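You operate a simulated robot arm through the tools that you are given. There is no shell and no other tool. Be economical: measure what you need, move in short steps, check, and stop when the job is done.

The job below is to be done with a simulated two-armed robot. You get a single attempt, and the scene is never put back.

Task
Pick up the dusty filter with one hand, pass it to the other hand and put it on the place y4 of the steel bench under the lamp.

Only the result counts: the job must be done as asked and must still hold three seconds after the hand-in. Knocking over, shifting, dropping, spilling or breaking anything else fails it.

Robot
Two 7-joint arms with three-finger grippers on one trunk, on a base that drives. Base frame: it is fixed to the floor where the robot stands at the start and does not move with it; the origin is under the middle of the robot, x ahead of it, y to its left, z up. Readings come in m, degrees, newtons and seconds.
The left shoulder is at the start at [0.03, 0.124, 1.083], the right one opposite. With the tool pointing down near the work surface each hand reaches from about 0.1 to 0.78 m from the robot's upright axis, wherever it stands, measured 20 degrees to its own side. Places, roughly: place Y4 of the steel bench under the lamp [0.7, -2.1, 0.9]. Payload 2.2 kg a hand.
Tool frame (each hand has its own): the origin (TCP) lies between the finger pads and is the grasp point; the fingertips stand 0.028 m ahead of it; z points along the fingers, y is the line along which they close. Largest opening 0.102 m; the body of the gripper starts 0.071 m behind the TCP.
Orientation is that of the tool frame in the base frame, as a unit quaternion [x, y, z, w]. With the fingers straight down and closing along the base's y, the tool's x points along the base's -x, its y along +y and its z along -z.

Tools
- The arms move only by the tool send_rows. It takes "left_steps", "right_steps" or both (then of equal length, played together; a hand with none holds still); each is a list of rows, each an object (a shift or turn left out is 0, a gripper value left out holds the last) with "slide": the shift along the tool's x, y, z in units of 100 mm (1.0 is 100 mm), a list of three; "dr": the turn, a rotation vector about the tool's x, y, z in units of 60 degrees (1.0 is 60 degrees), a list of three; "jaw": the opening, from 0 (shut) to 1 (fully open). In form: [{"slide": [x, y, z], "dr": [rx, ry, rz], "jaw": jaw}, ...]. A call has 1 to 20 rows; each row is the pose to reach, as a shift and turn from the pose commanded when the call began, along the tool's axes at that moment. A call with a number of a shift or a turn outside -1 to 1 is refused whole. Rows are played at 5 a second. More than 0.05 m and 8.6 degrees between two rows, or a gripper value outside its range, and nothing of the call is played. A pose out of reach is approached as far as the arm can. The call stops where the force on the tool passes 40 N (or 10 N more than at its start, if that is more) or the arm is blocked; 0.2 s more then pass. Each finger halts on what it meets, pressing with about 34 N; the grip force reading is that of the motor and also rises with nothing between the fingers. The clock runs only during rows and for 0.2 s after the last one: add rows that repeat a pose to give the fingers time. It gives the time, the measured TCP pose, the force on the tool (base axes), the opening and the grip force at its end, in the units of the frame above (readings bear some noise), with the torque about the TCP (base axes, N m) and any sound that the robot's microphone picked up.
- Cameras (640 x 400 px; columns grow to the right, rows downward): "scene" is now at [0.0456, -0.0248, 1.8002]; the picture's right is [-0.31, -0.95, 0.00], its down [-0.71, 0.23, -0.66] and it looks along [0.63, -0.20, -0.75] (base axes); focal length 293 px, centre (320, 200). "left" rides on the left gripper at [0.072, 0.038, -0.086] in its tool frame; the picture's right is [-0.47, 0.89, 0.00], its down [-0.60, -0.32, -0.73] and it looks along [-0.65, -0.34, 0.68] (tool axes); focal length 256 px, centre (320, 200). "right" rides on the right gripper at [0.069, 0.044, -0.086] in its tool frame; the picture's right is [-0.53, 0.85, 0.00], its down [-0.58, -0.36, -0.73] and it looks along [-0.62, -0.39, 0.68] (tool axes); focal length 256 px, centre (320, 200). There is no depth. A picture from a camera that has moved, and an enlarged one, comes with that camera's place and axes in the base frame and with its lens.
- get_image(camera): a new picture of that camera. The clock stands still meanwhile.
- move_column(by): slides the trunk up (or, below 0, down) by that many m; the arms and the scene camera ride with it, the base frame stays. It gives what a move gives, with no picture.
- steer(legs): drives the robot by 1 to 6 legs, each [ahead, left, turn to the left] in m, m and degrees, along the robot's own axes; the way and the turn of a leg run together, so that a leg with both is an arc; at most 1.5 m and 180 degrees a leg. The arms and the cameras ride along, it lands a little off, and it stops where it bumps. It gives what a move gives.
- turn_head(pan, tilt): turns the head with the scene camera to pan (to the left, within 143 degrees either way) and tilt (down, from -29 to 69), counted from straight ahead of the robot. It gives what a move gives.
- close_up(camera, box): a new picture of the part [left, top, right, bottom] of that camera's present view, enlarged. The clock stands still meanwhile.
- hand_in(): hands the job in; it is judged then, once.

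Work in short steps. Places have to be worked out from the pictures, the camera data and where the tool is seen: move nearer, look again, correct. Check each grasp and each placing, and mend what went wrong. You have 120 turns and 108 pictures in all, those below and enlarged ones among them. Open the grippers and draw the arms clear of the work before you hand the job in, unless the task says otherwise; then end with one line.

The tools are called after "Request:" as a command line: name --argument value ..., lists and objects as JSON in quotes. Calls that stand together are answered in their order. send_rows: Moves the arms, as the interface text tells. Its arguments: {"type":"object","properties":{"left_steps":{"type":"array","items":{"type":"object","properties":{"slide":{"type":"array","items":{"type":"number"}},"dr":{"type":"array","items":{"type":"number"}},"jaw":{"type":"number"}}}},"right_steps":{"type":"array","items":{"type":"object","properties":{"slide":{"type":"array","items":{"type":"number"}},"dr":{"type":"array","items":{"type":"number"}},"jaw":{"type":"number"}}}}},"required":[]} The other tools are called the same way: move_column (by) slides the trunk up or down; steer (legs) drives the base; turn_head (pan, tilt) turns the head that bears the scene camera; get_image (camera) takes a picture; close_up (camera, box) takes an enlarged picture of a part of a camera's view; hand_in () hands the job in.

At the start:

```text
time_s: 0.0
left_ee_pos: [0.4047, 0.1093, 1.3692]
left_ee_rot: [0.0, 1.0, 0.0, 0.0]
left_wrist_force: [-0.1, -0.4, 0.4]
left_wrist_torque: [0.03, -0.02, 0.0]
left_gripper_width: 0.1021
left_gripper_force: 0.0
right_ee_pos: [0.4071, -0.2801, 1.3015]
right_ee_rot: [0.0, 1.0, 0.001, 0.0]
right_wrist_force: [0.8, -0.3, 0.3]
right_wrist_torque: [0.02, -0.02, -0.02]
right_gripper_width: 0.1019
right_gripper_force: 0.0
trunk travel left (down, up): [-0.325, 0.215]
robot x, y, heading: [-0.0005, -0.0016, -0.1]
head pan, tilt: [-18.0, 48.4]
```

scene: 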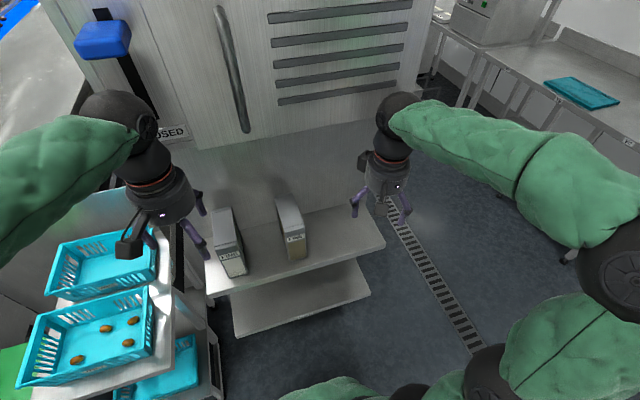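
right: 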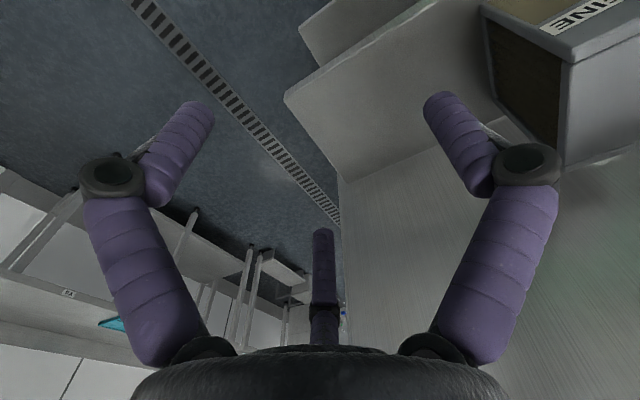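
left: 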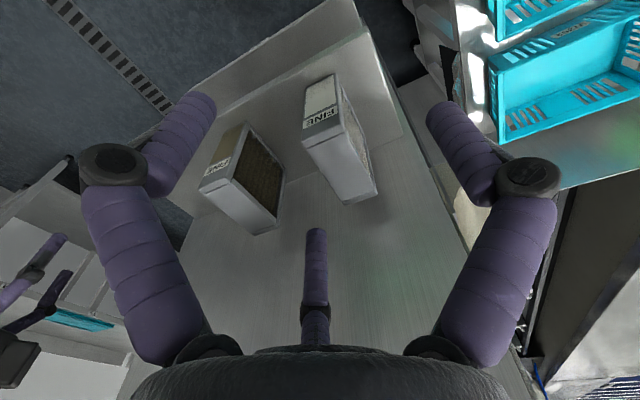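

Two filter boxes are on a shelf ahead; I need to see which one is dusty. Zooming in.

Request:
close_up --camera "scene" --box '[190, 180, 350, 280]'

Request:
close_up --camera "left" --box '[180, 60, 400, 240]'

Request:
close_up --camera "scene" --box '[420, 0, 640, 140]'

```text
4.00 times, centred on (270, 230) of scene
camera zoom: at [0.0456, -0.0248, 1.8002], right [-0.31, -0.95, 0.0], down [-0.71, 0.23, -0.66], along [0.63, -0.2, -0.75], focal length 1172 px, centre (520, 80)
```

zoom: 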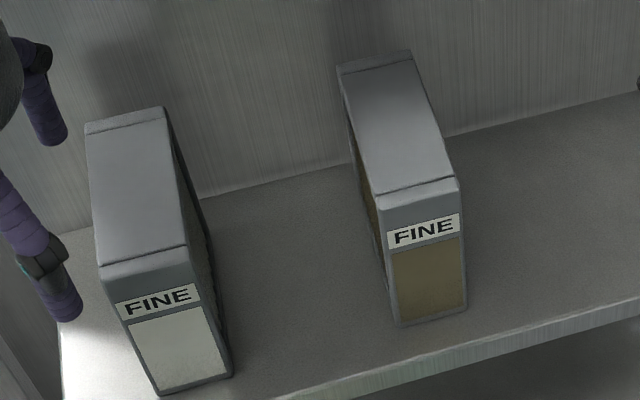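

```text
2.22 times, centred on (290, 150) of left
camera zoom: at [0.3305, 0.1482, 1.4564], right [0.47, 0.89, 0.0], down [0.6, -0.32, 0.73], along [0.65, -0.34, -0.68], focal length 569 px, centre (387, 311)
```

zoom: 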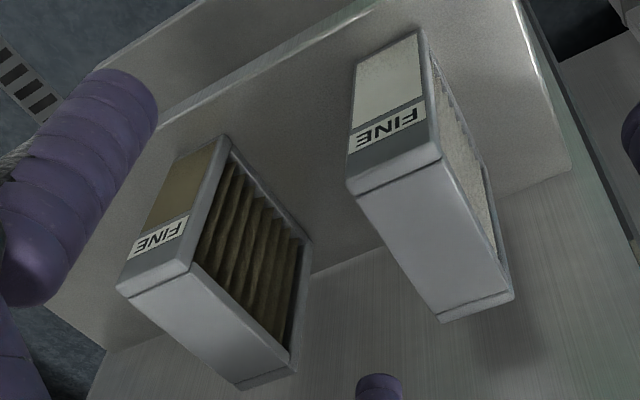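

```text
2.86 times, centred on (530, 70) of scene
camera zoom: at [0.0456, -0.0248, 1.8002], right [-0.31, -0.95, 0.0], down [-0.71, 0.23, -0.66], along [0.63, -0.2, -0.75], focal length 838 px, centre (-280, 571)
```

zoom: 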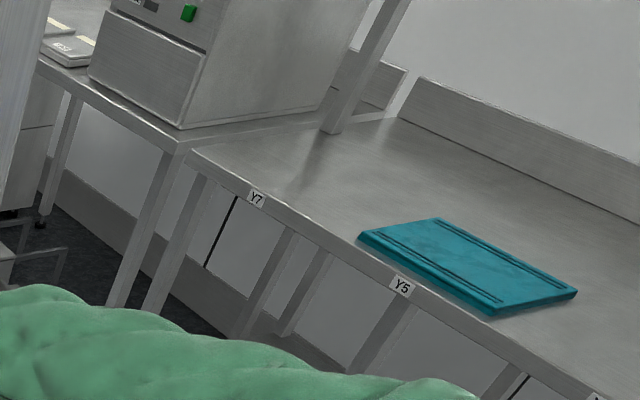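

The dusty (brown) filter is the one on the right. Now I look toward place Y4 to the right.

Request:
turn_head --pan -70 --tilt 25

Request:
get_image --camera "scene"

```text
time_s: 1.2
left_ee_pos: [0.4033, 0.1102, 1.369]
left_ee_rot: [0.0, 1.0, 0.0, 0.0]
left_wrist_force: [0.8, -0.4, -0.1]
left_wrist_torque: [0.01, 0.03, 0.0]
left_gripper_width: 0.102
left_gripper_force: 0.1
right_ee_pos: [0.4065, -0.2801, 1.3026]
right_ee_rot: [0.0, 1.0, 0.0, 0.001]
right_wrist_force: [0.0, 0.4, -0.2]
right_wrist_torque: [-0.01, 0.01, 0.04]
right_gripper_width: 0.1021
right_gripper_force: 0.0
trunk travel left (down, up): [-0.325, 0.215]
robot x, y, heading: [0.0019, -0.0016, 0.1]
head pan, tilt: [-70.0, 25.0]
```

```text
101 pictures are left
camera scene: at [0.0026, -0.0872, 1.8356], right [-0.94, -0.34, 0.0], down [-0.15, 0.4, -0.91], along [0.31, -0.85, -0.42], focal length 293 px, centre (320, 200)
```

scene: 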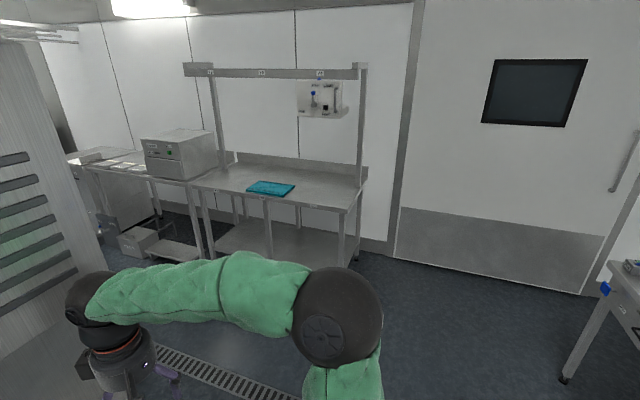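

Y4 should project around (324,193), right of the blue board. Zooming on the bench.

Request:
close_up --camera "scene" --box '[180, 140, 380, 265]'

Request:
close_up --camera "scene" --box '[180, 50, 380, 140]'

```text
3.20 times, centred on (280, 202) of scene
camera zoom: at [0.0026, -0.0872, 1.8356], right [-0.94, -0.34, 0.0], down [-0.15, 0.4, -0.91], along [0.31, -0.85, -0.42], focal length 938 px, centre (448, 192)
```

zoom: 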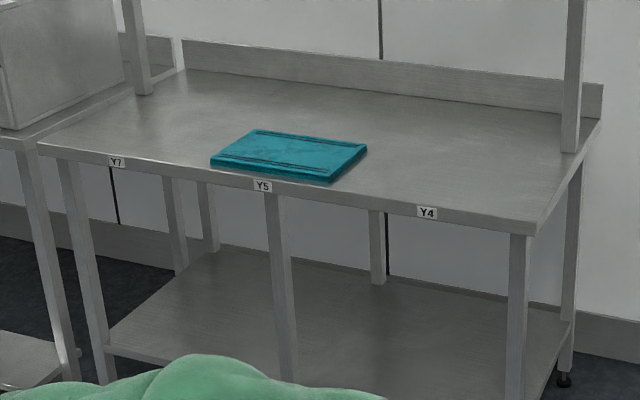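

```text
3.20 times, centred on (280, 95) of scene
camera zoom: at [0.0026, -0.0872, 1.8356], right [-0.94, -0.34, 0.0], down [-0.15, 0.4, -0.91], along [0.31, -0.85, -0.42], focal length 938 px, centre (448, 536)
```

zoom: 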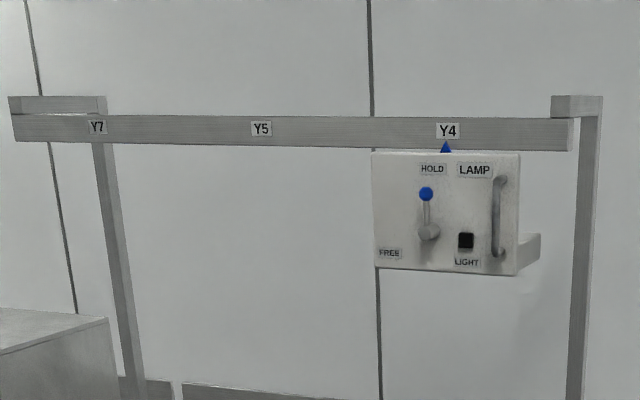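

The dusty filter triangulates to x 0.484–0.60, y −0.121…−0.071, z 1.04–1.20 (5 cm thick along y). The plan is to pick with the left hand tilted 30° forward near the label end, and later hand over to the right hand, which comes from the other side. First I move the right hand aside and tilt and shift the left.

Request:
send_rows --left_steps '[{"slide": [0, -0.25, 0], "dr": [0, -0.125, 0]}, {"slide": [0, -0.5, 0], "dr": [0, -0.25, 0]}, {"slide": [0, -0.75, 0], "dr": [0, -0.375, 0]}, {"slide": [0, -1.0, 0], "dr": [0, -0.5, 0]}]' --right_steps '[{"slide": [0, -0.25, 0]}, {"slide": [0, -0.5, 0]}, {"slide": [0, -0.75, 0]}, {"slide": [0, -1.0, 0]}]'

Request:
turn_head --pan -10 --tilt 50

```text
time_s: 2.2
left_ee_pos: [0.4036, 0.0078, 1.368]
left_ee_rot: [0.001, 0.966, -0.001, 0.26]
left_wrist_force: [0.8, 0.0, -1.2]
left_wrist_torque: [0.03, 0.01, 0.01]
left_gripper_width: 0.1019
left_gripper_force: 0.1
right_ee_pos: [0.4068, -0.3842, 1.3016]
right_ee_rot: [0.001, 1.0, 0.002, 0.0]
right_wrist_force: [-0.2, -0.2, 0.6]
right_wrist_torque: [0.0, -0.03, 0.03]
right_gripper_width: 0.102
right_gripper_force: 0.0
trunk travel left (down, up): [-0.325, 0.215]
robot x, y, heading: [0.0033, -0.0012, 0.2]
head pan, tilt: [-70.0, 25.0]
```

```text
time_s: 3.5
left_ee_pos: [0.403, 0.0101, 1.3687]
left_ee_rot: [0.0, 0.966, 0.0, 0.257]
left_wrist_force: [0.0, -0.4, -0.5]
left_wrist_torque: [0.01, -0.01, 0.01]
left_gripper_width: 0.1022
left_gripper_force: 0.0
right_ee_pos: [0.4074, -0.3829, 1.3021]
right_ee_rot: [0.001, 1.0, 0.0, 0.0]
right_wrist_force: [-0.2, -0.3, -0.6]
right_wrist_torque: [0.0, 0.0, -0.01]
right_gripper_width: 0.102
right_gripper_force: 0.0
trunk travel left (down, up): [-0.325, 0.215]
robot x, y, heading: [0.0035, 0.0017, 0.2]
head pan, tilt: [-10.0, 50.0]
```

The tilt is right. I now slide toward the filter's y and part of the way down, then look.

Request:
send_rows --left_steps '[{"slide": [0, -0.34, 0]}, {"slide": [0, -0.68, 0]}, {"slide": [0, -1.0, 0]}, {"slide": [0, -1.0, 0.4]}, {"slide": [0, -1.0, 0.8]}, {"slide": [0, -1.0, 0.8]}]'

Request:
get_image --camera "left"

Request:
get_image --camera "scene"

```text
time_s: 4.9
left_ee_pos: [0.4439, -0.0918, 1.3005]
left_ee_rot: [0.0, 0.966, -0.001, 0.259]
left_wrist_force: [-1.3, -0.1, -0.4]
left_wrist_torque: [-0.02, 0.0, 0.0]
left_gripper_width: 0.1019
left_gripper_force: 0.1
right_ee_pos: [0.4062, -0.3815, 1.3024]
right_ee_rot: [0.001, 1.0, 0.0, 0.0]
right_wrist_force: [0.0, 0.3, 0.3]
right_wrist_torque: [-0.02, 0.0, 0.02]
right_gripper_width: 0.1021
right_gripper_force: 0.0
trunk travel left (down, up): [-0.325, 0.215]
robot x, y, heading: [0.001, 0.0022, -0.2]
head pan, tilt: [-10.0, 50.0]
```

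```text
98 pictures are left
camera left: at [0.3379, -0.0522, 1.3384], right [0.4, 0.89, 0.23], down [0.16, -0.32, 0.94], along [0.9, -0.34, -0.27], focal length 256 px, centre (320, 200)
```

left: 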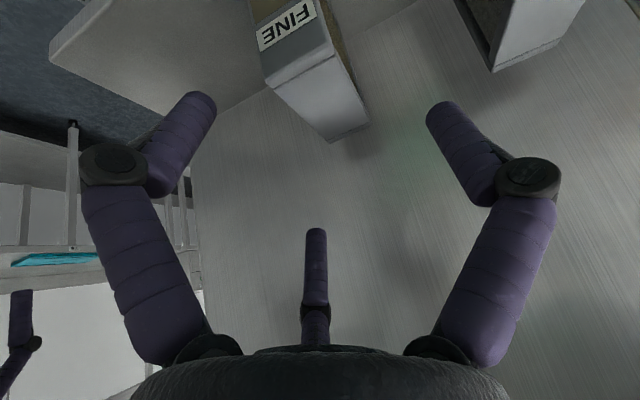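

```text
97 pictures are left
camera scene: at [0.0462, -0.0137, 1.7982], right [-0.17, -0.98, 0.0], down [-0.75, 0.13, -0.64], along [0.63, -0.11, -0.77], focal length 293 px, centre (320, 200)
```

scene: 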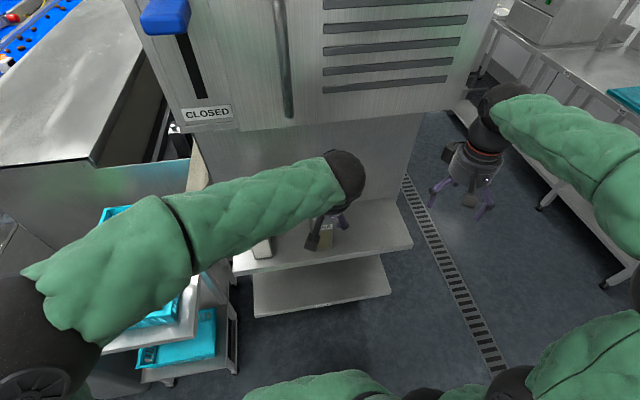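

I verify the filter position with an enlarged view from the left camera.

Request:
close_up --camera "left" --box '[220, 0, 420, 150]'

```text
2.67 times, centred on (320, 75) of left
camera zoom: at [0.3379, -0.0522, 1.3384], right [0.4, 0.89, 0.23], down [0.16, -0.32, 0.94], along [0.9, -0.34, -0.27], focal length 683 px, centre (320, 533)
```

zoom: 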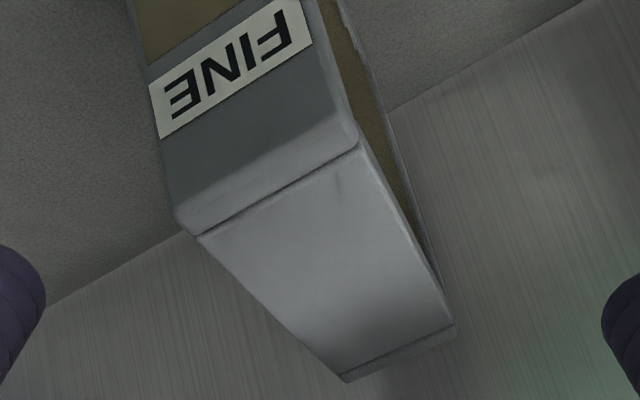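

Consistent: filter centre y −0.0965, near edge x 0.483, top z 1.20. I descend along the tool axis.

Request:
send_rows --left_steps '[{"slide": [0.02, -0.045, 0.3]}, {"slide": [0.02, -0.045, 0.6]}, {"slide": [0.02, -0.045, 0.9]}, {"slide": [0.02, -0.045, 0.9]}]'

Request:
get_image --camera "left"

```text
time_s: 5.9
left_ee_pos: [0.4859, -0.0942, 1.221]
left_ee_rot: [0.0, 0.966, 0.0, 0.259]
left_wrist_force: [-0.6, 0.3, 0.2]
left_wrist_torque: [-0.01, 0.0, 0.04]
left_gripper_width: 0.1022
left_gripper_force: 0.3
right_ee_pos: [0.4066, -0.3834, 1.3021]
right_ee_rot: [0.0, 1.0, 0.0, 0.0]
right_wrist_force: [0.5, 0.2, 0.8]
right_wrist_torque: [-0.02, -0.01, -0.02]
right_gripper_width: 0.1019
right_gripper_force: 0.0
trunk travel left (down, up): [-0.325, 0.215]
robot x, y, heading: [0.0006, -0.0041, 0.1]
head pan, tilt: [-10.0, 50.0]
```

```text
95 pictures are left
camera left: at [0.3797, -0.0558, 1.2597], right [0.4, 0.89, 0.23], down [0.16, -0.32, 0.94], along [0.9, -0.34, -0.27], focal length 256 px, centre (320, 200)
```

left: 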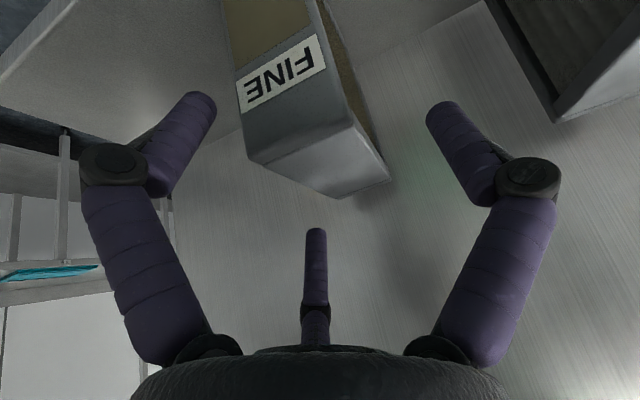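

The fingers straddle the filter. I go the last 65 mm and close.

Request:
send_rows --left_steps '[{"slide": [-0.01, -0.02, 0.22]}, {"slide": [-0.01, -0.02, 0.44]}, {"slide": [-0.01, -0.02, 0.65]}, {"slide": [-0.01, -0.02, 0.65]}]'

Request:
get_image --camera "left"

```text
time_s: 6.9
left_ee_pos: [0.5184, -0.0976, 1.1644]
left_ee_rot: [0.0, 0.966, 0.0, 0.259]
left_wrist_force: [-0.6, -0.4, 0.2]
left_wrist_torque: [0.03, -0.01, -0.02]
left_gripper_width: 0.1019
left_gripper_force: 0.0
right_ee_pos: [0.4059, -0.3814, 1.302]
right_ee_rot: [0.001, 1.0, 0.0, 0.0]
right_wrist_force: [0.1, -0.6, -0.2]
right_wrist_torque: [-0.06, -0.02, 0.01]
right_gripper_width: 0.1019
right_gripper_force: 0.0
trunk travel left (down, up): [-0.325, 0.215]
robot x, y, heading: [-0.001, -0.0012, 0.3]
head pan, tilt: [-10.0, 50.0]
```

```text
94 pictures are left
camera left: at [0.4119, -0.0583, 1.2044], right [0.4, 0.89, 0.23], down [0.16, -0.32, 0.94], along [0.9, -0.34, -0.27], focal length 256 px, centre (320, 200)
```

left: 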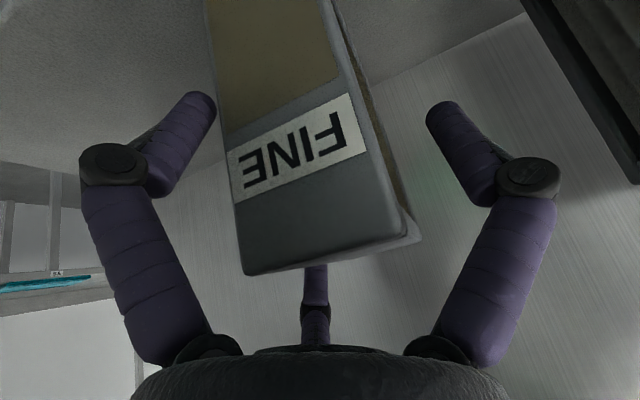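

Position is good; now closing.

Request:
send_rows --left_steps '[{"jaw": 0.5}, {"jaw": 0.2}, {"jaw": 0.2}, {"jaw": 0.2}, {"jaw": 0.2}]'

Request:
get_image --camera "left"

```text
time_s: 8.1
left_ee_pos: [0.5195, -0.0974, 1.166]
left_ee_rot: [0.0, 0.966, 0.0, 0.26]
left_wrist_force: [1.8, 0.4, 5.8]
left_wrist_torque: [0.06, -0.16, 0.02]
left_gripper_width: 0.0752
left_gripper_force: 34.0
right_ee_pos: [0.4064, -0.3829, 1.3011]
right_ee_rot: [0.0, 1.0, 0.0, 0.0]
right_wrist_force: [-0.3, 0.4, -0.7]
right_wrist_torque: [0.0, 0.02, -0.01]
right_gripper_width: 0.1018
right_gripper_force: 0.1
trunk travel left (down, up): [-0.325, 0.215]
robot x, y, heading: [-0.0033, 0.0002, 0.2]
head pan, tilt: [-10.0, 50.0]
```

```text
93 pictures are left
camera left: at [0.4124, -0.0585, 1.2051], right [0.4, 0.89, 0.23], down [0.16, -0.32, 0.94], along [0.9, -0.34, -0.27], focal length 256 px, centre (320, 200)
```

left: 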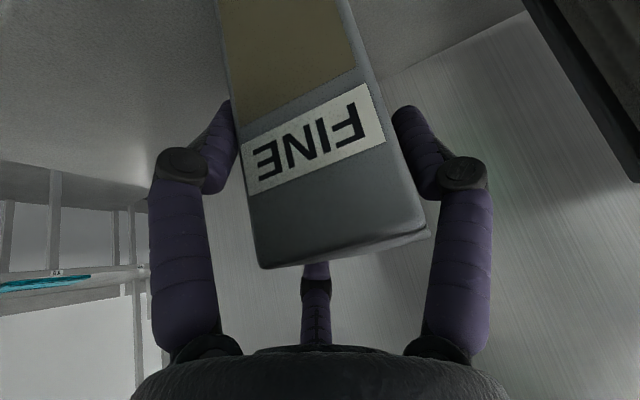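

The jaw stopped at 75 mm, wider than my 50 mm estimate; I check this from the other cameras before lifting.

Request:
close_up --camera "scene" --box '[220, 160, 400, 280]'

Request:
close_up --camera "left" --box '[140, 60, 500, 290]'

Request:
get_image --camera "right"

```text
3.33 times, centred on (310, 220) of scene
camera zoom: at [0.0466, -0.0141, 1.7982], right [-0.17, -0.98, 0.0], down [-0.75, 0.13, -0.64], along [0.63, -0.11, -0.77], focal length 977 px, centre (353, 133)
```

zoom: 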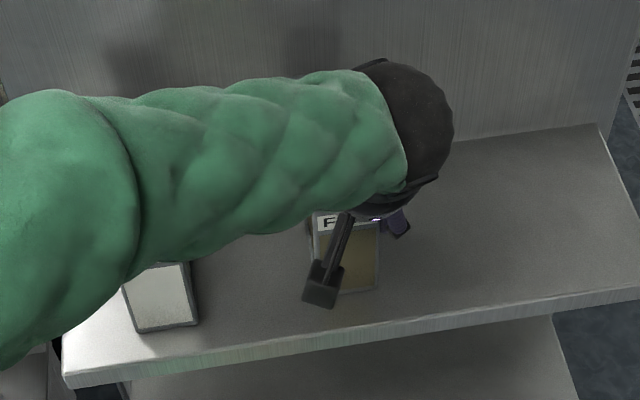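

```text
1.74 times, centred on (320, 175) of left
camera zoom: at [0.4124, -0.0585, 1.2051], right [0.4, 0.89, 0.23], down [0.16, -0.32, 0.94], along [0.9, -0.34, -0.27], focal length 445 px, centre (320, 244)
```

zoom: 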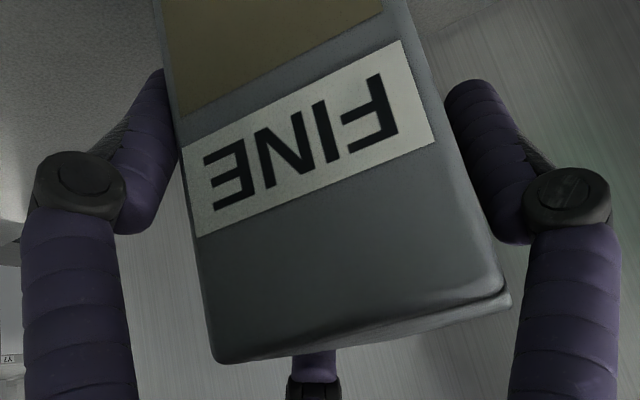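

```text
90 pictures are left
camera right: at [0.3389, -0.339, 1.389], right [0.53, 0.85, 0.0], down [0.58, -0.36, 0.73], along [0.62, -0.39, -0.68], focal length 256 px, centre (320, 200)
```

right: 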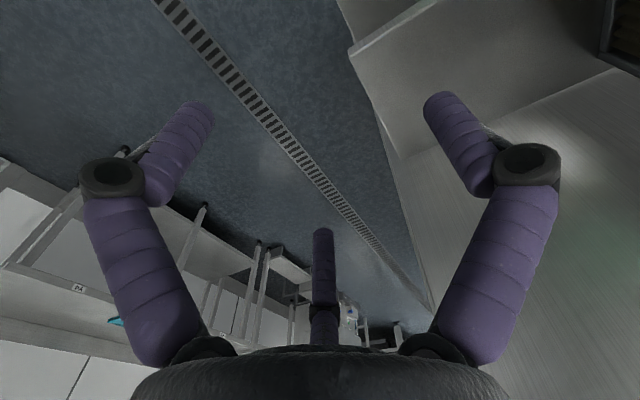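

The reading is ambiguous, so I turn the right hand to look at the grasp from the −y side.

Request:
send_rows --right_steps '[{"dr": [0, 0, -0.125]}, {"dr": [0, 0, -0.25]}, {"dr": [0, 0, -0.375]}, {"dr": [0, 0, -0.5]}, {"dr": [0, 0, -0.625]}, {"dr": [0, 0, -0.75]}, {"dr": [0, 0, -0.875]}, {"dr": [0, 0, -1.0]}, {"dr": [0, 0, -1.0]}]'

Request:
get_image --camera "right"

```text
time_s: 10.1
left_ee_pos: [0.5186, -0.0972, 1.1665]
left_ee_rot: [0.0, 0.966, 0.0, 0.259]
left_wrist_force: [3.4, -0.3, 11.7]
left_wrist_torque: [0.16, -0.21, -0.03]
left_gripper_width: 0.0754
left_gripper_force: 33.9
right_ee_pos: [0.4072, -0.38, 1.303]
right_ee_rot: [-0.5, 0.866, -0.001, 0.0]
right_wrist_force: [0.1, -0.4, 0.1]
right_wrist_torque: [-0.01, 0.02, 0.0]
right_gripper_width: 0.102
right_gripper_force: 0.1
trunk travel left (down, up): [-0.325, 0.215]
robot x, y, heading: [0.0032, -0.0029, -0.2]
head pan, tilt: [-10.0, 50.0]
```

```text
89 pictures are left
camera right: at [0.335, -0.4188, 1.3891], right [-0.47, 0.88, 0.0], down [0.6, 0.32, 0.73], along [0.65, 0.34, -0.68], focal length 256 px, centre (320, 200)
```

right: 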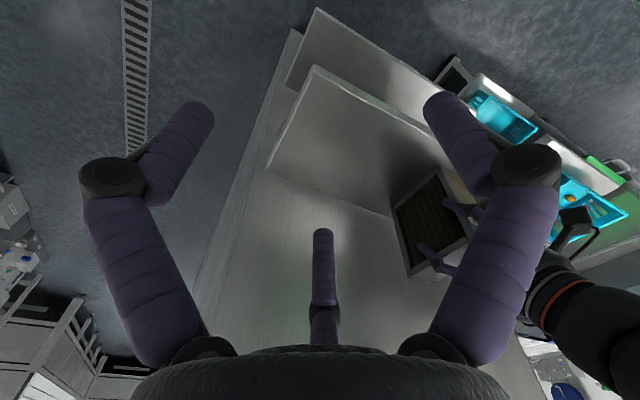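

The upward force on the left tool has risen to 12 N; I zoom on the grasp.

Request:
close_up --camera "right" --box '[370, 150, 500, 290]'

```text
2.86 times, centred on (435, 220) of right
camera zoom: at [0.335, -0.4188, 1.3891], right [-0.47, 0.88, 0.0], down [0.6, 0.32, 0.73], along [0.65, 0.34, -0.68], focal length 731 px, centre (-9, 143)
```

zoom: 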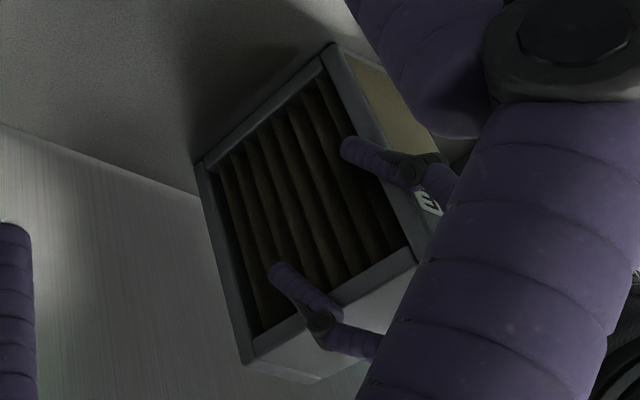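

The gripper actually has three fingers (one on +y, two on −y), which explains the 75 mm reading: the filter is clasped on both faces. I lift gently by 30 mm and check.

Request:
send_rows --left_steps '[{"slide": [-0.025, 0, -0.0433]}, {"slide": [-0.05, 0, -0.0866]}, {"slide": [-0.1, 0, -0.173]}, {"slide": [-0.15, 0, -0.26]}, {"slide": [-0.15, 0, -0.26]}]'

Request:
get_image --camera "left"

Request:
close_up --camera "right" --box '[370, 150, 500, 290]'

```text
time_s: 11.3
left_ee_pos: [0.5189, -0.097, 1.1954]
left_ee_rot: [-0.001, 0.966, 0.001, 0.26]
left_wrist_force: [0.9, -1.3, -1.5]
left_wrist_torque: [-0.04, 0.02, -0.03]
left_gripper_width: 0.0753
left_gripper_force: 34.4
right_ee_pos: [0.4065, -0.3802, 1.3021]
right_ee_rot: [-0.499, 0.866, 0.001, 0.0]
right_wrist_force: [-0.8, -1.5, -0.3]
right_wrist_torque: [0.01, -0.03, 0.0]
right_gripper_width: 0.1018
right_gripper_force: 0.1
trunk travel left (down, up): [-0.325, 0.215]
robot x, y, heading: [0.002, 0.0019, -0.0]
head pan, tilt: [-10.0, 50.0]
```

```text
87 pictures are left
camera left: at [0.4126, -0.0582, 1.2346], right [0.4, 0.89, 0.23], down [0.16, -0.32, 0.94], along [0.9, -0.34, -0.27], focal length 256 px, centre (320, 200)
```

left: 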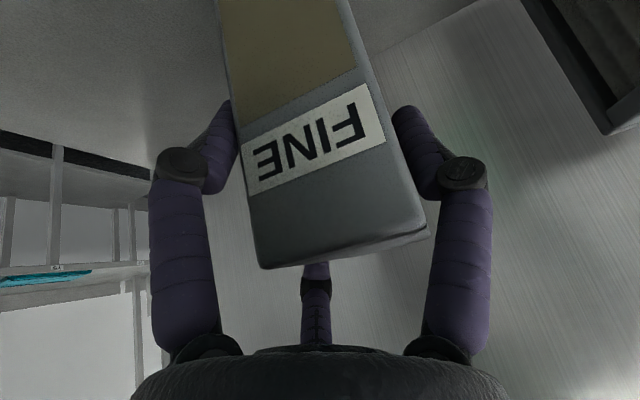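

```text
2.86 times, centred on (435, 220) of right
camera zoom: at [0.3354, -0.4188, 1.3889], right [-0.47, 0.89, 0.0], down [0.6, 0.32, 0.73], along [0.65, 0.34, -0.68], focal length 731 px, centre (-9, 143)
```

zoom: 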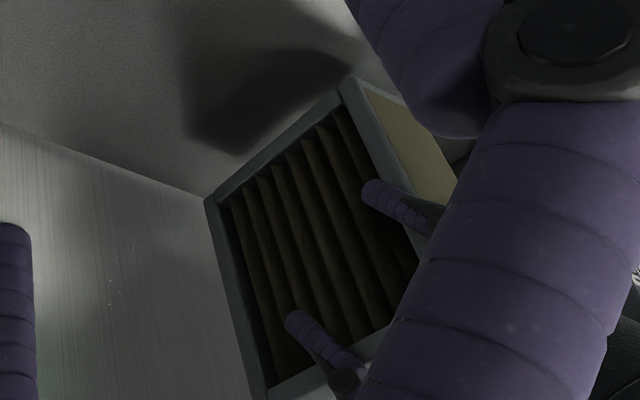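

The lift is clean and the grasp is rigid. I raise the filter further, then back the robot off from the shelf.

Request:
send_rows --left_steps '[{"slide": [-0.15, 0, -0.26]}, {"slide": [-0.3, 0, -0.52]}, {"slide": [-0.4, 0, -0.69]}, {"slide": [-0.4, 0, -0.69]}]'

Request:
steer --legs '[[-0.3, 0, 0]]'

Request:
turn_head --pan -60 --tilt 35

Request:
get_image --camera "scene"

```text
time_s: 12.3
left_ee_pos: [0.5199, -0.0976, 1.2759]
left_ee_rot: [-0.001, 0.966, 0.001, 0.259]
left_wrist_force: [-0.3, -0.1, -1.8]
left_wrist_torque: [-0.06, 0.06, 0.06]
left_gripper_width: 0.0752
left_gripper_force: 33.7
right_ee_pos: [0.4071, -0.381, 1.3039]
right_ee_rot: [-0.501, 0.866, 0.0, 0.0]
right_wrist_force: [0.1, -0.2, 0.7]
right_wrist_torque: [0.01, -0.03, -0.01]
right_gripper_width: 0.102
right_gripper_force: 0.1
trunk travel left (down, up): [-0.325, 0.215]
robot x, y, heading: [-0.0028, 0.0005, -0.4]
head pan, tilt: [-10.0, 50.0]
```

```text
time_s: 14.3
left_ee_pos: [0.2264, -0.0969, 1.2754]
left_ee_rot: [-0.002, 0.966, 0.001, 0.259]
left_wrist_force: [-0.3, -0.3, -1.9]
left_wrist_torque: [0.01, 0.04, -0.01]
left_gripper_width: 0.0751
left_gripper_force: 34.0
right_ee_pos: [0.1125, -0.38, 1.3019]
right_ee_rot: [-0.501, 0.865, -0.001, 0.0]
right_wrist_force: [-0.5, 0.5, 0.6]
right_wrist_torque: [0.02, -0.05, 0.0]
right_gripper_width: 0.102
right_gripper_force: 0.0
trunk travel left (down, up): [-0.325, 0.215]
robot x, y, heading: [-0.2966, -0.003, 0.4]
head pan, tilt: [-10.0, 50.0]
```

```text
time_s: 15.5
left_ee_pos: [0.2267, -0.097, 1.2744]
left_ee_rot: [-0.003, 0.966, 0.002, 0.258]
left_wrist_force: [-0.3, 0.0, -1.5]
left_wrist_torque: [-0.02, 0.06, -0.03]
left_gripper_width: 0.0749
left_gripper_force: 33.9
right_ee_pos: [0.1139, -0.3799, 1.3018]
right_ee_rot: [-0.501, 0.865, -0.001, 0.001]
right_wrist_force: [0.2, -0.6, 0.0]
right_wrist_torque: [0.02, 0.03, 0.0]
right_gripper_width: 0.102
right_gripper_force: 0.0
trunk travel left (down, up): [-0.325, 0.215]
robot x, y, heading: [-0.2924, -0.0002, 0.0]
head pan, tilt: [-60.0, 35.0]
```

```text
85 pictures are left
camera scene: at [-0.2785, -0.0774, 1.8198], right [-0.86, -0.5, 0.0], down [-0.29, 0.5, -0.82], along [0.41, -0.71, -0.57], focal length 293 px, centre (320, 200)
```

scene: 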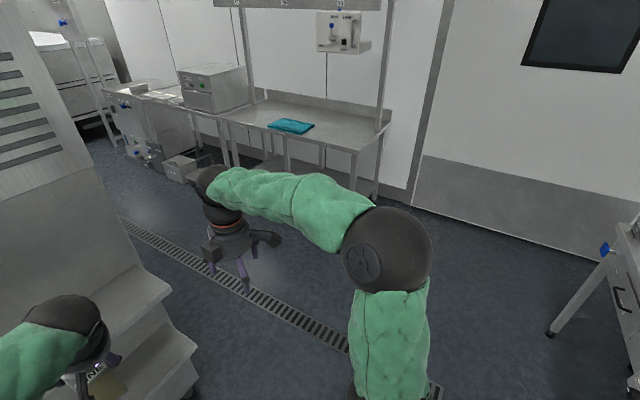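

The floor is clear. I turn right 90° and drive toward the bench in separate legs, stopping about 0.4 m short of the final standoff.

Request:
steer --legs '[[0, 0, -90], [0.95, 0, 0], [0, 1.0, 0]]'

Request:
turn_head --pan 0 --tilt 35

Request:
get_image --camera "scene"

```text
time_s: 29.0
left_ee_pos: [0.6126, -1.4496, 1.2749]
left_ee_rot: [0.674, 0.692, -0.181, 0.186]
left_wrist_force: [-0.3, -0.8, -1.8]
left_wrist_torque: [0.03, 0.05, 0.01]
left_gripper_width: 0.0752
left_gripper_force: 33.8
right_ee_pos: [0.3266, -1.3424, 1.3033]
right_ee_rot: [0.246, 0.969, 0.0, 0.001]
right_wrist_force: [-0.4, 0.5, -0.8]
right_wrist_torque: [-0.04, 0.01, -0.01]
right_gripper_width: 0.1022
right_gripper_force: 0.1
trunk travel left (down, up): [-0.325, 0.215]
robot x, y, heading: [0.6971, -0.9242, -88.4]
head pan, tilt: [-60.0, 35.0]
```

```text
time_s: 30.3
left_ee_pos: [0.6126, -1.4494, 1.2742]
left_ee_rot: [0.674, 0.692, -0.181, 0.185]
left_wrist_force: [-0.7, -0.3, -1.8]
left_wrist_torque: [0.06, 0.03, 0.0]
left_gripper_width: 0.0751
left_gripper_force: 33.8
right_ee_pos: [0.326, -1.3427, 1.3021]
right_ee_rot: [0.246, 0.969, 0.0, -0.001]
right_wrist_force: [-0.3, 0.1, -0.4]
right_wrist_torque: [0.02, -0.01, 0.0]
right_gripper_width: 0.1022
right_gripper_force: 0.0
trunk travel left (down, up): [-0.325, 0.215]
robot x, y, heading: [0.6955, -0.9285, -88.7]
head pan, tilt: [0.0, 35.0]
```

```text
84 pictures are left
camera scene: at [0.6984, -0.9858, 1.8198], right [-1.0, -0.03, 0.0], down [-0.01, 0.57, -0.82], along [0.02, -0.82, -0.57], focal length 293 px, centre (320, 200)
```

scene: 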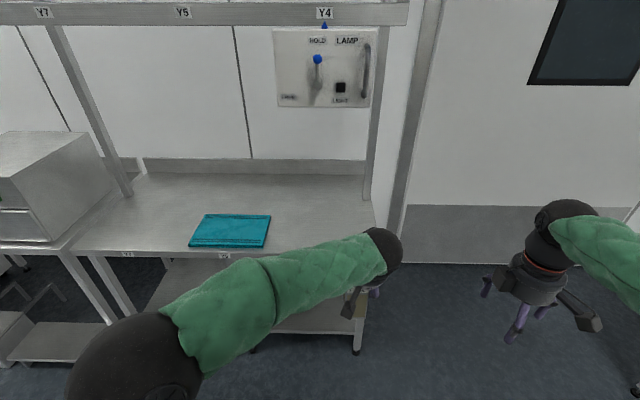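

Now I bring the filter in front of the left side and yaw the left hand by the first 45° so that the far filter end turns to the right.

Request:
send_rows --left_steps '[{"slide": [0.06, 0.17, -0.03], "dr": [0.0625, 0, 0.108]}, {"slide": [0.12, 0.34, -0.07], "dr": [0.125, 0, 0.217]}, {"slide": [0.17, 0.5, -0.1], "dr": [0.1875, 0, 0.325]}, {"slide": [0.23, 0.67, -0.13], "dr": [0.25, 0, 0.433]}, {"slide": [0.29, 0.83, -0.17], "dr": [0.3125, 0, 0.541]}, {"slide": [0.35, 1.0, -0.2], "dr": [0.375, 0, 0.65]}, {"slide": [0.35, 1.0, -0.2], "dr": [0.375, 0, 0.65]}]'

Request:
get_image --camera "scene"

```text
time_s: 31.9
left_ee_pos: [0.7091, -1.4063, 1.2742]
left_ee_rot: [0.888, 0.381, -0.238, 0.102]
left_wrist_force: [-0.6, -0.1, -1.7]
left_wrist_torque: [0.07, 0.01, 0.01]
left_gripper_width: 0.0751
left_gripper_force: 33.7
right_ee_pos: [0.3259, -1.3441, 1.3007]
right_ee_rot: [0.246, 0.969, 0.0, 0.0]
right_wrist_force: [-0.3, 0.2, 0.5]
right_wrist_torque: [-0.01, -0.03, 0.01]
right_gripper_width: 0.1021
right_gripper_force: 0.2
trunk travel left (down, up): [-0.325, 0.215]
robot x, y, heading: [0.697, -0.9269, -88.2]
head pan, tilt: [0.0, 35.0]
```

```text
83 pictures are left
camera scene: at [0.6978, -0.986, 1.8198], right [-1.0, -0.03, 0.0], down [-0.01, 0.57, -0.82], along [0.02, -0.82, -0.57], focal length 293 px, centre (320, 200)
```

scene: 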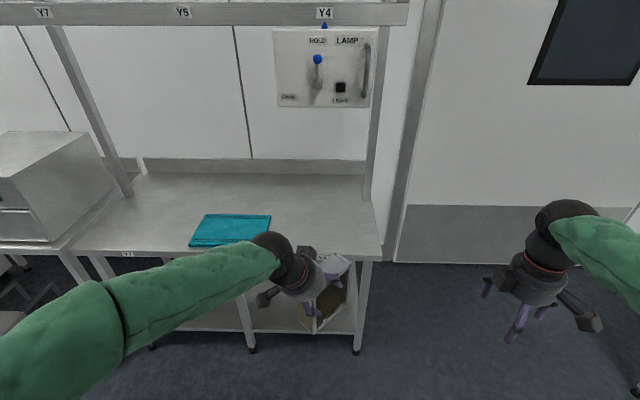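

Good. Second 45° yaw plus a further shift to the left.

Request:
send_rows --left_steps '[{"slide": [0.143, 0.07, -0.083], "dr": [0.0625, 0, 0.108]}, {"slide": [0.286, 0.141, -0.165], "dr": [0.125, 0, 0.217]}, {"slide": [0.43, 0.212, -0.248], "dr": [0.1875, 0, 0.325]}, {"slide": [0.571, 0.283, -0.331], "dr": [0.25, 0, 0.433]}, {"slide": [0.714, 0.353, -0.413], "dr": [0.3125, 0, 0.541]}, {"slide": [0.857, 0.424, -0.496], "dr": [0.375, 0, 0.65]}, {"slide": [0.857, 0.424, -0.496], "dr": [0.375, 0, 0.65]}]' --right_steps '[{"dr": [0, 0, 0.125]}, {"dr": [0, 0, 0.25]}, {"dr": [0, 0, 0.375]}, {"dr": [0, 0, 0.5]}, {"dr": [0, 0, 0.625]}, {"dr": [0, 0, 0.75]}, {"dr": [0, 0, 0.875]}]'

Request:
get_image --camera "scene"

```text
time_s: 33.5
left_ee_pos: [0.8094, -1.3648, 1.2745]
left_ee_rot: [0.966, 0.012, -0.259, 0.003]
left_wrist_force: [-0.6, 0.5, -2.6]
left_wrist_torque: [0.03, -0.05, -0.01]
left_gripper_width: 0.075
left_gripper_force: 33.7
right_ee_pos: [0.3274, -1.3426, 1.3028]
right_ee_rot: [0.65, 0.76, 0.0, 0.0]
right_wrist_force: [0.4, 0.3, 0.4]
right_wrist_torque: [-0.03, -0.02, 0.0]
right_gripper_width: 0.1019
right_gripper_force: 0.1
trunk travel left (down, up): [-0.325, 0.215]
robot x, y, heading: [0.6959, -0.9237, -88.3]
head pan, tilt: [0.0, 35.0]
```

```text
82 pictures are left
camera scene: at [0.6984, -0.9855, 1.8198], right [-1.0, -0.03, 0.0], down [-0.01, 0.57, -0.82], along [0.02, -0.82, -0.57], focal length 293 px, centre (320, 200)
```

scene: 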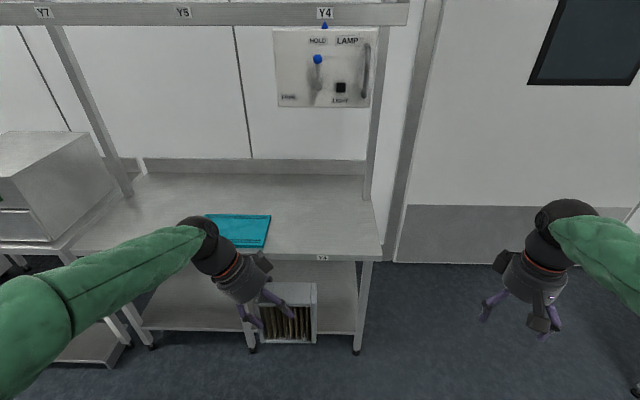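

The filter hangs as planned, end toward the right hand. I zoom to measure its real pose.

Request:
close_up --camera "scene" --box '[200, 250, 360, 350]'

Request:
get_image --camera "right"

Request:
get_image --camera "left"

```text
4.00 times, centred on (280, 300) of scene
camera zoom: at [0.6984, -0.9855, 1.8198], right [-1.0, -0.03, 0.0], down [-0.01, 0.57, -0.82], along [0.02, -0.82, -0.57], focal length 1172 px, centre (480, -200)
```

zoom: 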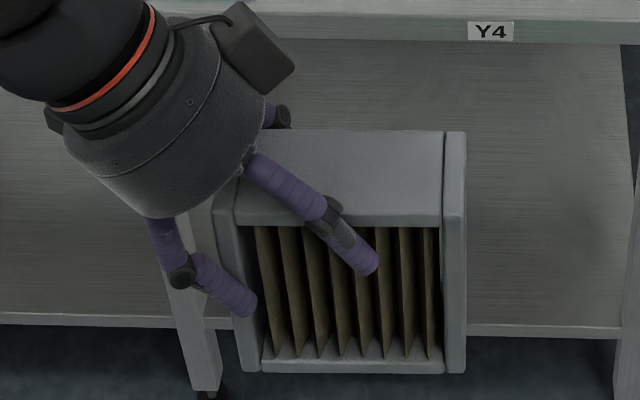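

```text
80 pictures are left
camera right: at [0.3602, -1.2689, 1.3894], right [0.92, -0.4, 0.0], down [-0.27, -0.63, 0.73], along [-0.29, -0.67, -0.68], focal length 256 px, centre (320, 200)
```

right: 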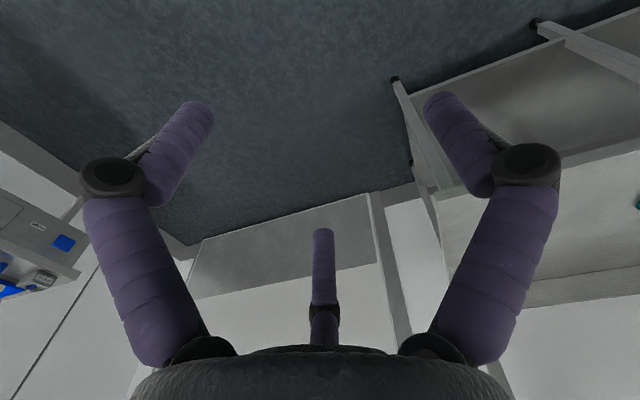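

```text
79 pictures are left
camera left: at [0.9155, -1.3983, 1.3135], right [-0.38, -0.89, 0.23], down [-0.17, 0.31, 0.94], along [-0.91, 0.32, -0.27], focal length 256 px, centre (320, 200)
```

left: 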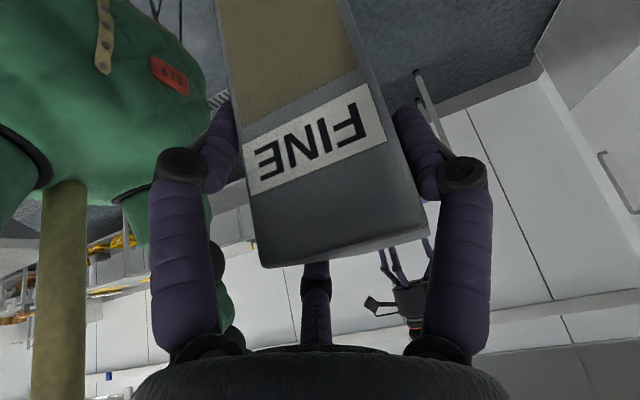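

The filter centre is at about (0.783, −1.377), bottom z 1.149, with one left finger on the far face and two on the near face. The right hand should come from the right at about 25° below horizontal with its single finger on the near face, so I yaw it first.

Request:
send_rows --right_steps '[{"dr": [0, 0, -0.1377]}, {"dr": [0, 0, -0.2753]}, {"dr": [0, 0, -0.413]}, {"dr": [0, 0, -0.5506]}, {"dr": [0, 0, -0.6883]}]'

Request:
send_rows --right_steps '[{"dr": [0, 0, -0.1377]}, {"dr": [0, 0, -0.2753]}, {"dr": [0, 0, -0.413]}, {"dr": [0, 0, -0.5506]}, {"dr": [0, 0, -0.6883]}, {"dr": [0, 0, -0.6883]}]'

```text
time_s: 34.7
left_ee_pos: [0.81, -1.3635, 1.275]
left_ee_rot: [0.966, 0.012, -0.259, 0.003]
left_wrist_force: [-0.1, 0.1, -1.6]
left_wrist_torque: [0.0, -0.04, 0.0]
left_gripper_width: 0.0752
left_gripper_force: 34.2
right_ee_pos: [0.3279, -1.3426, 1.3039]
right_ee_rot: [0.338, 0.941, 0.0, 0.001]
right_wrist_force: [1.4, -0.1, -0.4]
right_wrist_torque: [-0.01, -0.02, 0.02]
right_gripper_width: 0.1021
right_gripper_force: 0.1
trunk travel left (down, up): [-0.325, 0.215]
robot x, y, heading: [0.6946, -0.9253, -88.6]
head pan, tilt: [0.0, 35.0]
```

```text
time_s: 36.1
left_ee_pos: [0.8107, -1.3636, 1.2748]
left_ee_rot: [0.966, 0.013, -0.259, 0.004]
left_wrist_force: [0.2, -0.9, -2.1]
left_wrist_torque: [-0.01, -0.08, -0.01]
left_gripper_width: 0.075
left_gripper_force: 34.3
right_ee_pos: [0.327, -1.3438, 1.3026]
right_ee_rot: [-0.015, 1.0, -0.001, 0.0]
right_wrist_force: [-0.7, -0.5, 0.5]
right_wrist_torque: [0.0, -0.01, 0.03]
right_gripper_width: 0.102
right_gripper_force: 0.0
trunk travel left (down, up): [-0.325, 0.215]
robot x, y, heading: [0.6965, -0.9249, -88.6]
head pan, tilt: [0.0, 35.0]
```

Yaw is right. Now tilting the right hand so its fingers point left, in two halves, while moving it left.

Request:
send_rows --right_steps '[{"slide": [-0.2, 0, 0], "dr": [0, -0.108, 0]}, {"slide": [-0.4, 0, 0], "dr": [0, -0.217, 0]}, {"slide": [-0.6, 0, 0], "dr": [0, -0.325, 0]}, {"slide": [-0.8, 0, 0], "dr": [0, -0.433, 0]}, {"slide": [-1.0, 0, 0], "dr": [0, -0.5417, 0]}, {"slide": [-1.0, 0, 0], "dr": [0, -0.5417, 0]}]'

Request:
send_rows --right_steps '[{"dr": [0, -0.108, 0]}, {"dr": [0, -0.217, 0]}, {"dr": [0, -0.325, 0]}, {"dr": [0, -0.433, 0]}, {"dr": [0, -0.5417, 0]}, {"dr": [0, -0.5417, 0]}]'

Request:
get_image --camera "scene"

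```text
time_s: 37.5
left_ee_pos: [0.8097, -1.3632, 1.2755]
left_ee_rot: [0.966, 0.013, -0.259, 0.003]
left_wrist_force: [0.1, 0.3, -1.6]
left_wrist_torque: [0.02, -0.05, -0.03]
left_gripper_width: 0.0754
left_gripper_force: 34.1
right_ee_pos: [0.4272, -1.3419, 1.3023]
right_ee_rot: [-0.013, 0.96, 0.003, 0.28]
right_wrist_force: [-0.3, 0.3, 0.0]
right_wrist_torque: [0.02, 0.01, -0.03]
right_gripper_width: 0.1022
right_gripper_force: 0.0
trunk travel left (down, up): [-0.325, 0.215]
robot x, y, heading: [0.6949, -0.922, -88.4]
head pan, tilt: [0.0, 35.0]
```

```text
time_s: 38.9
left_ee_pos: [0.8097, -1.3634, 1.2751]
left_ee_rot: [0.966, 0.013, -0.259, 0.003]
left_wrist_force: [0.9, 0.8, -2.8]
left_wrist_torque: [0.02, -0.08, 0.03]
left_gripper_width: 0.0753
left_gripper_force: 34.4
right_ee_pos: [0.4256, -1.3418, 1.3035]
right_ee_rot: [-0.012, 0.843, 0.008, 0.538]
right_wrist_force: [-0.2, 0.4, -0.7]
right_wrist_torque: [-0.03, 0.03, -0.01]
right_gripper_width: 0.1016
right_gripper_force: 0.0
trunk travel left (down, up): [-0.325, 0.215]
robot x, y, heading: [0.6955, -0.9272, -88.5]
head pan, tilt: [0.0, 35.0]
```

```text
78 pictures are left
camera scene: at [0.6992, -0.9855, 1.8199], right [-1.0, -0.03, 0.0], down [-0.02, 0.57, -0.82], along [0.02, -0.82, -0.57], focal length 293 px, centre (320, 200)
```

scene: 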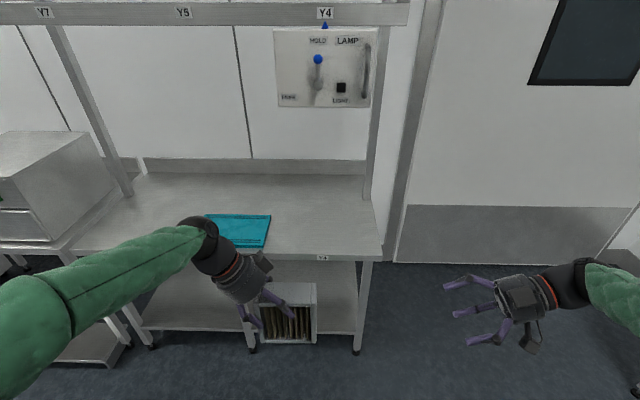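

The right hand orientation is as wanted. I approach to a pre-grasp spot.

Request:
send_rows --right_steps '[{"slide": [-0.2, -0.18, 0.3]}, {"slide": [-0.4, -0.36, 0.6]}, {"slide": [-0.64, -0.545, 0.9]}, {"slide": [-0.64, -0.545, 1.0], "jaw": 0.88}, {"slide": [-0.64, -0.545, 1.0], "jaw": 0.88}]'

Request:
close_up --camera "scene" --box '[200, 230, 440, 380]'

Request:
get_image --camera "right"

```text
time_s: 40.1
left_ee_pos: [0.8093, -1.3634, 1.2741]
left_ee_rot: [0.966, 0.013, -0.258, 0.004]
left_wrist_force: [0.8, 0.1, -1.7]
left_wrist_torque: [0.03, -0.05, 0.0]
left_gripper_width: 0.0754
left_gripper_force: 33.8
right_ee_pos: [0.5458, -1.3959, 1.3181]
right_ee_rot: [-0.012, 0.843, 0.008, 0.537]
right_wrist_force: [-0.7, -0.6, -0.1]
right_wrist_torque: [-0.02, 0.01, 0.0]
right_gripper_width: 0.0897
right_gripper_force: 0.1
trunk travel left (down, up): [-0.325, 0.215]
robot x, y, heading: [0.6939, -0.9246, -88.7]
head pan, tilt: [0.0, 35.0]
```

```text
2.67 times, centred on (320, 305) of scene
camera zoom: at [0.699, -0.9861, 1.8198], right [-1.0, -0.03, 0.0], down [-0.02, 0.57, -0.82], along [0.02, -0.82, -0.57], focal length 782 px, centre (320, -80)
```

zoom: 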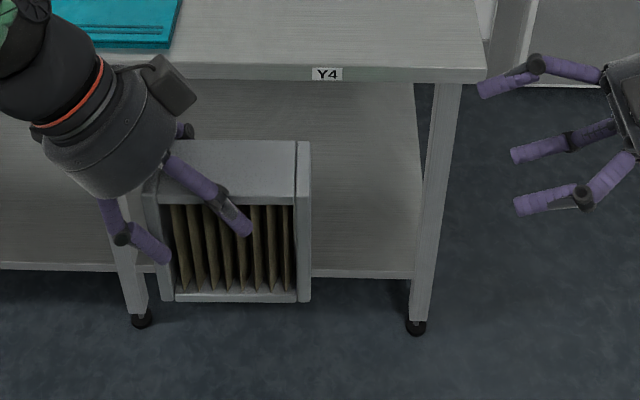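

```text
76 pictures are left
camera right: at [0.4389, -1.3545, 1.2928], right [0.2, 0.85, 0.48], down [-0.41, -0.38, 0.83], along [0.89, -0.37, 0.27], focal length 256 px, centre (320, 200)
```

right: 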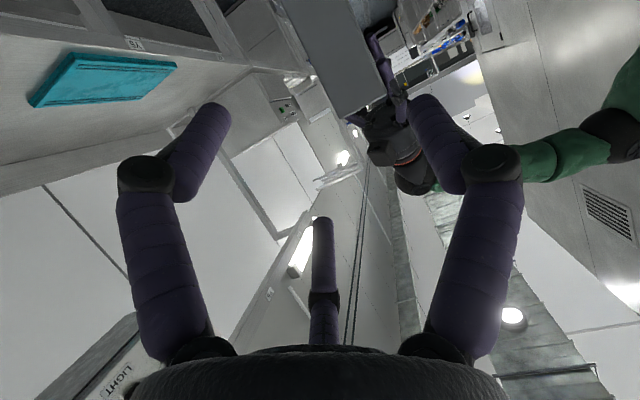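

The geometry looks consistent. I advance 100 mm along the tool axis.

Request:
send_rows --right_steps '[{"slide": [0, 0.01, 0.33]}, {"slide": [0, 0.02, 0.66]}, {"slide": [0, 0.03, 1.0]}, {"slide": [0, 0.03, 1.0]}]'

Request:
close_up --camera "scene" --box '[220, 250, 380, 350]'

Request:
get_image --camera "right"

```text
time_s: 41.1
left_ee_pos: [0.8094, -1.3642, 1.2736]
left_ee_rot: [0.966, 0.013, -0.258, 0.004]
left_wrist_force: [0.0, 0.0, -0.8]
left_wrist_torque: [0.07, -0.03, 0.0]
left_gripper_width: 0.0752
left_gripper_force: 34.1
right_ee_pos: [0.6362, -1.3841, 1.2774]
right_ee_rot: [-0.012, 0.843, 0.008, 0.537]
right_wrist_force: [-0.3, 0.1, -0.6]
right_wrist_torque: [-0.03, 0.03, -0.01]
right_gripper_width: 0.0897
right_gripper_force: 0.0
trunk travel left (down, up): [-0.325, 0.215]
robot x, y, heading: [0.6973, -0.9227, -88.6]
head pan, tilt: [0.0, 35.0]
```

```text
4.00 times, centred on (300, 300) of scene
camera zoom: at [0.6981, -0.9856, 1.8199], right [-1.0, -0.03, 0.0], down [-0.01, 0.57, -0.82], along [0.02, -0.82, -0.57], focal length 1172 px, centre (400, -200)
```

zoom: 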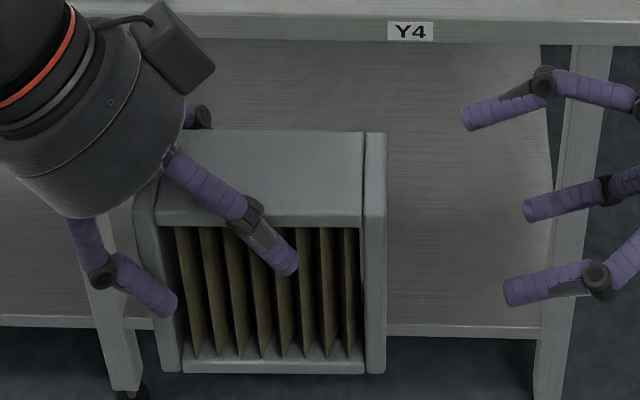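

```text
74 pictures are left
camera right: at [0.5291, -1.3442, 1.2512], right [0.2, 0.85, 0.48], down [-0.41, -0.38, 0.83], along [0.89, -0.37, 0.27], focal length 256 px, centre (320, 200)
```

right: 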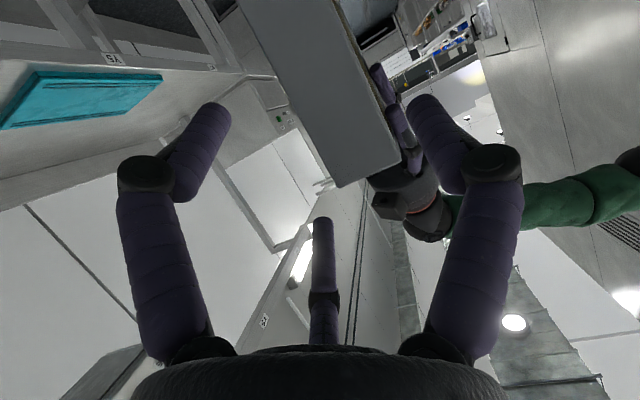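

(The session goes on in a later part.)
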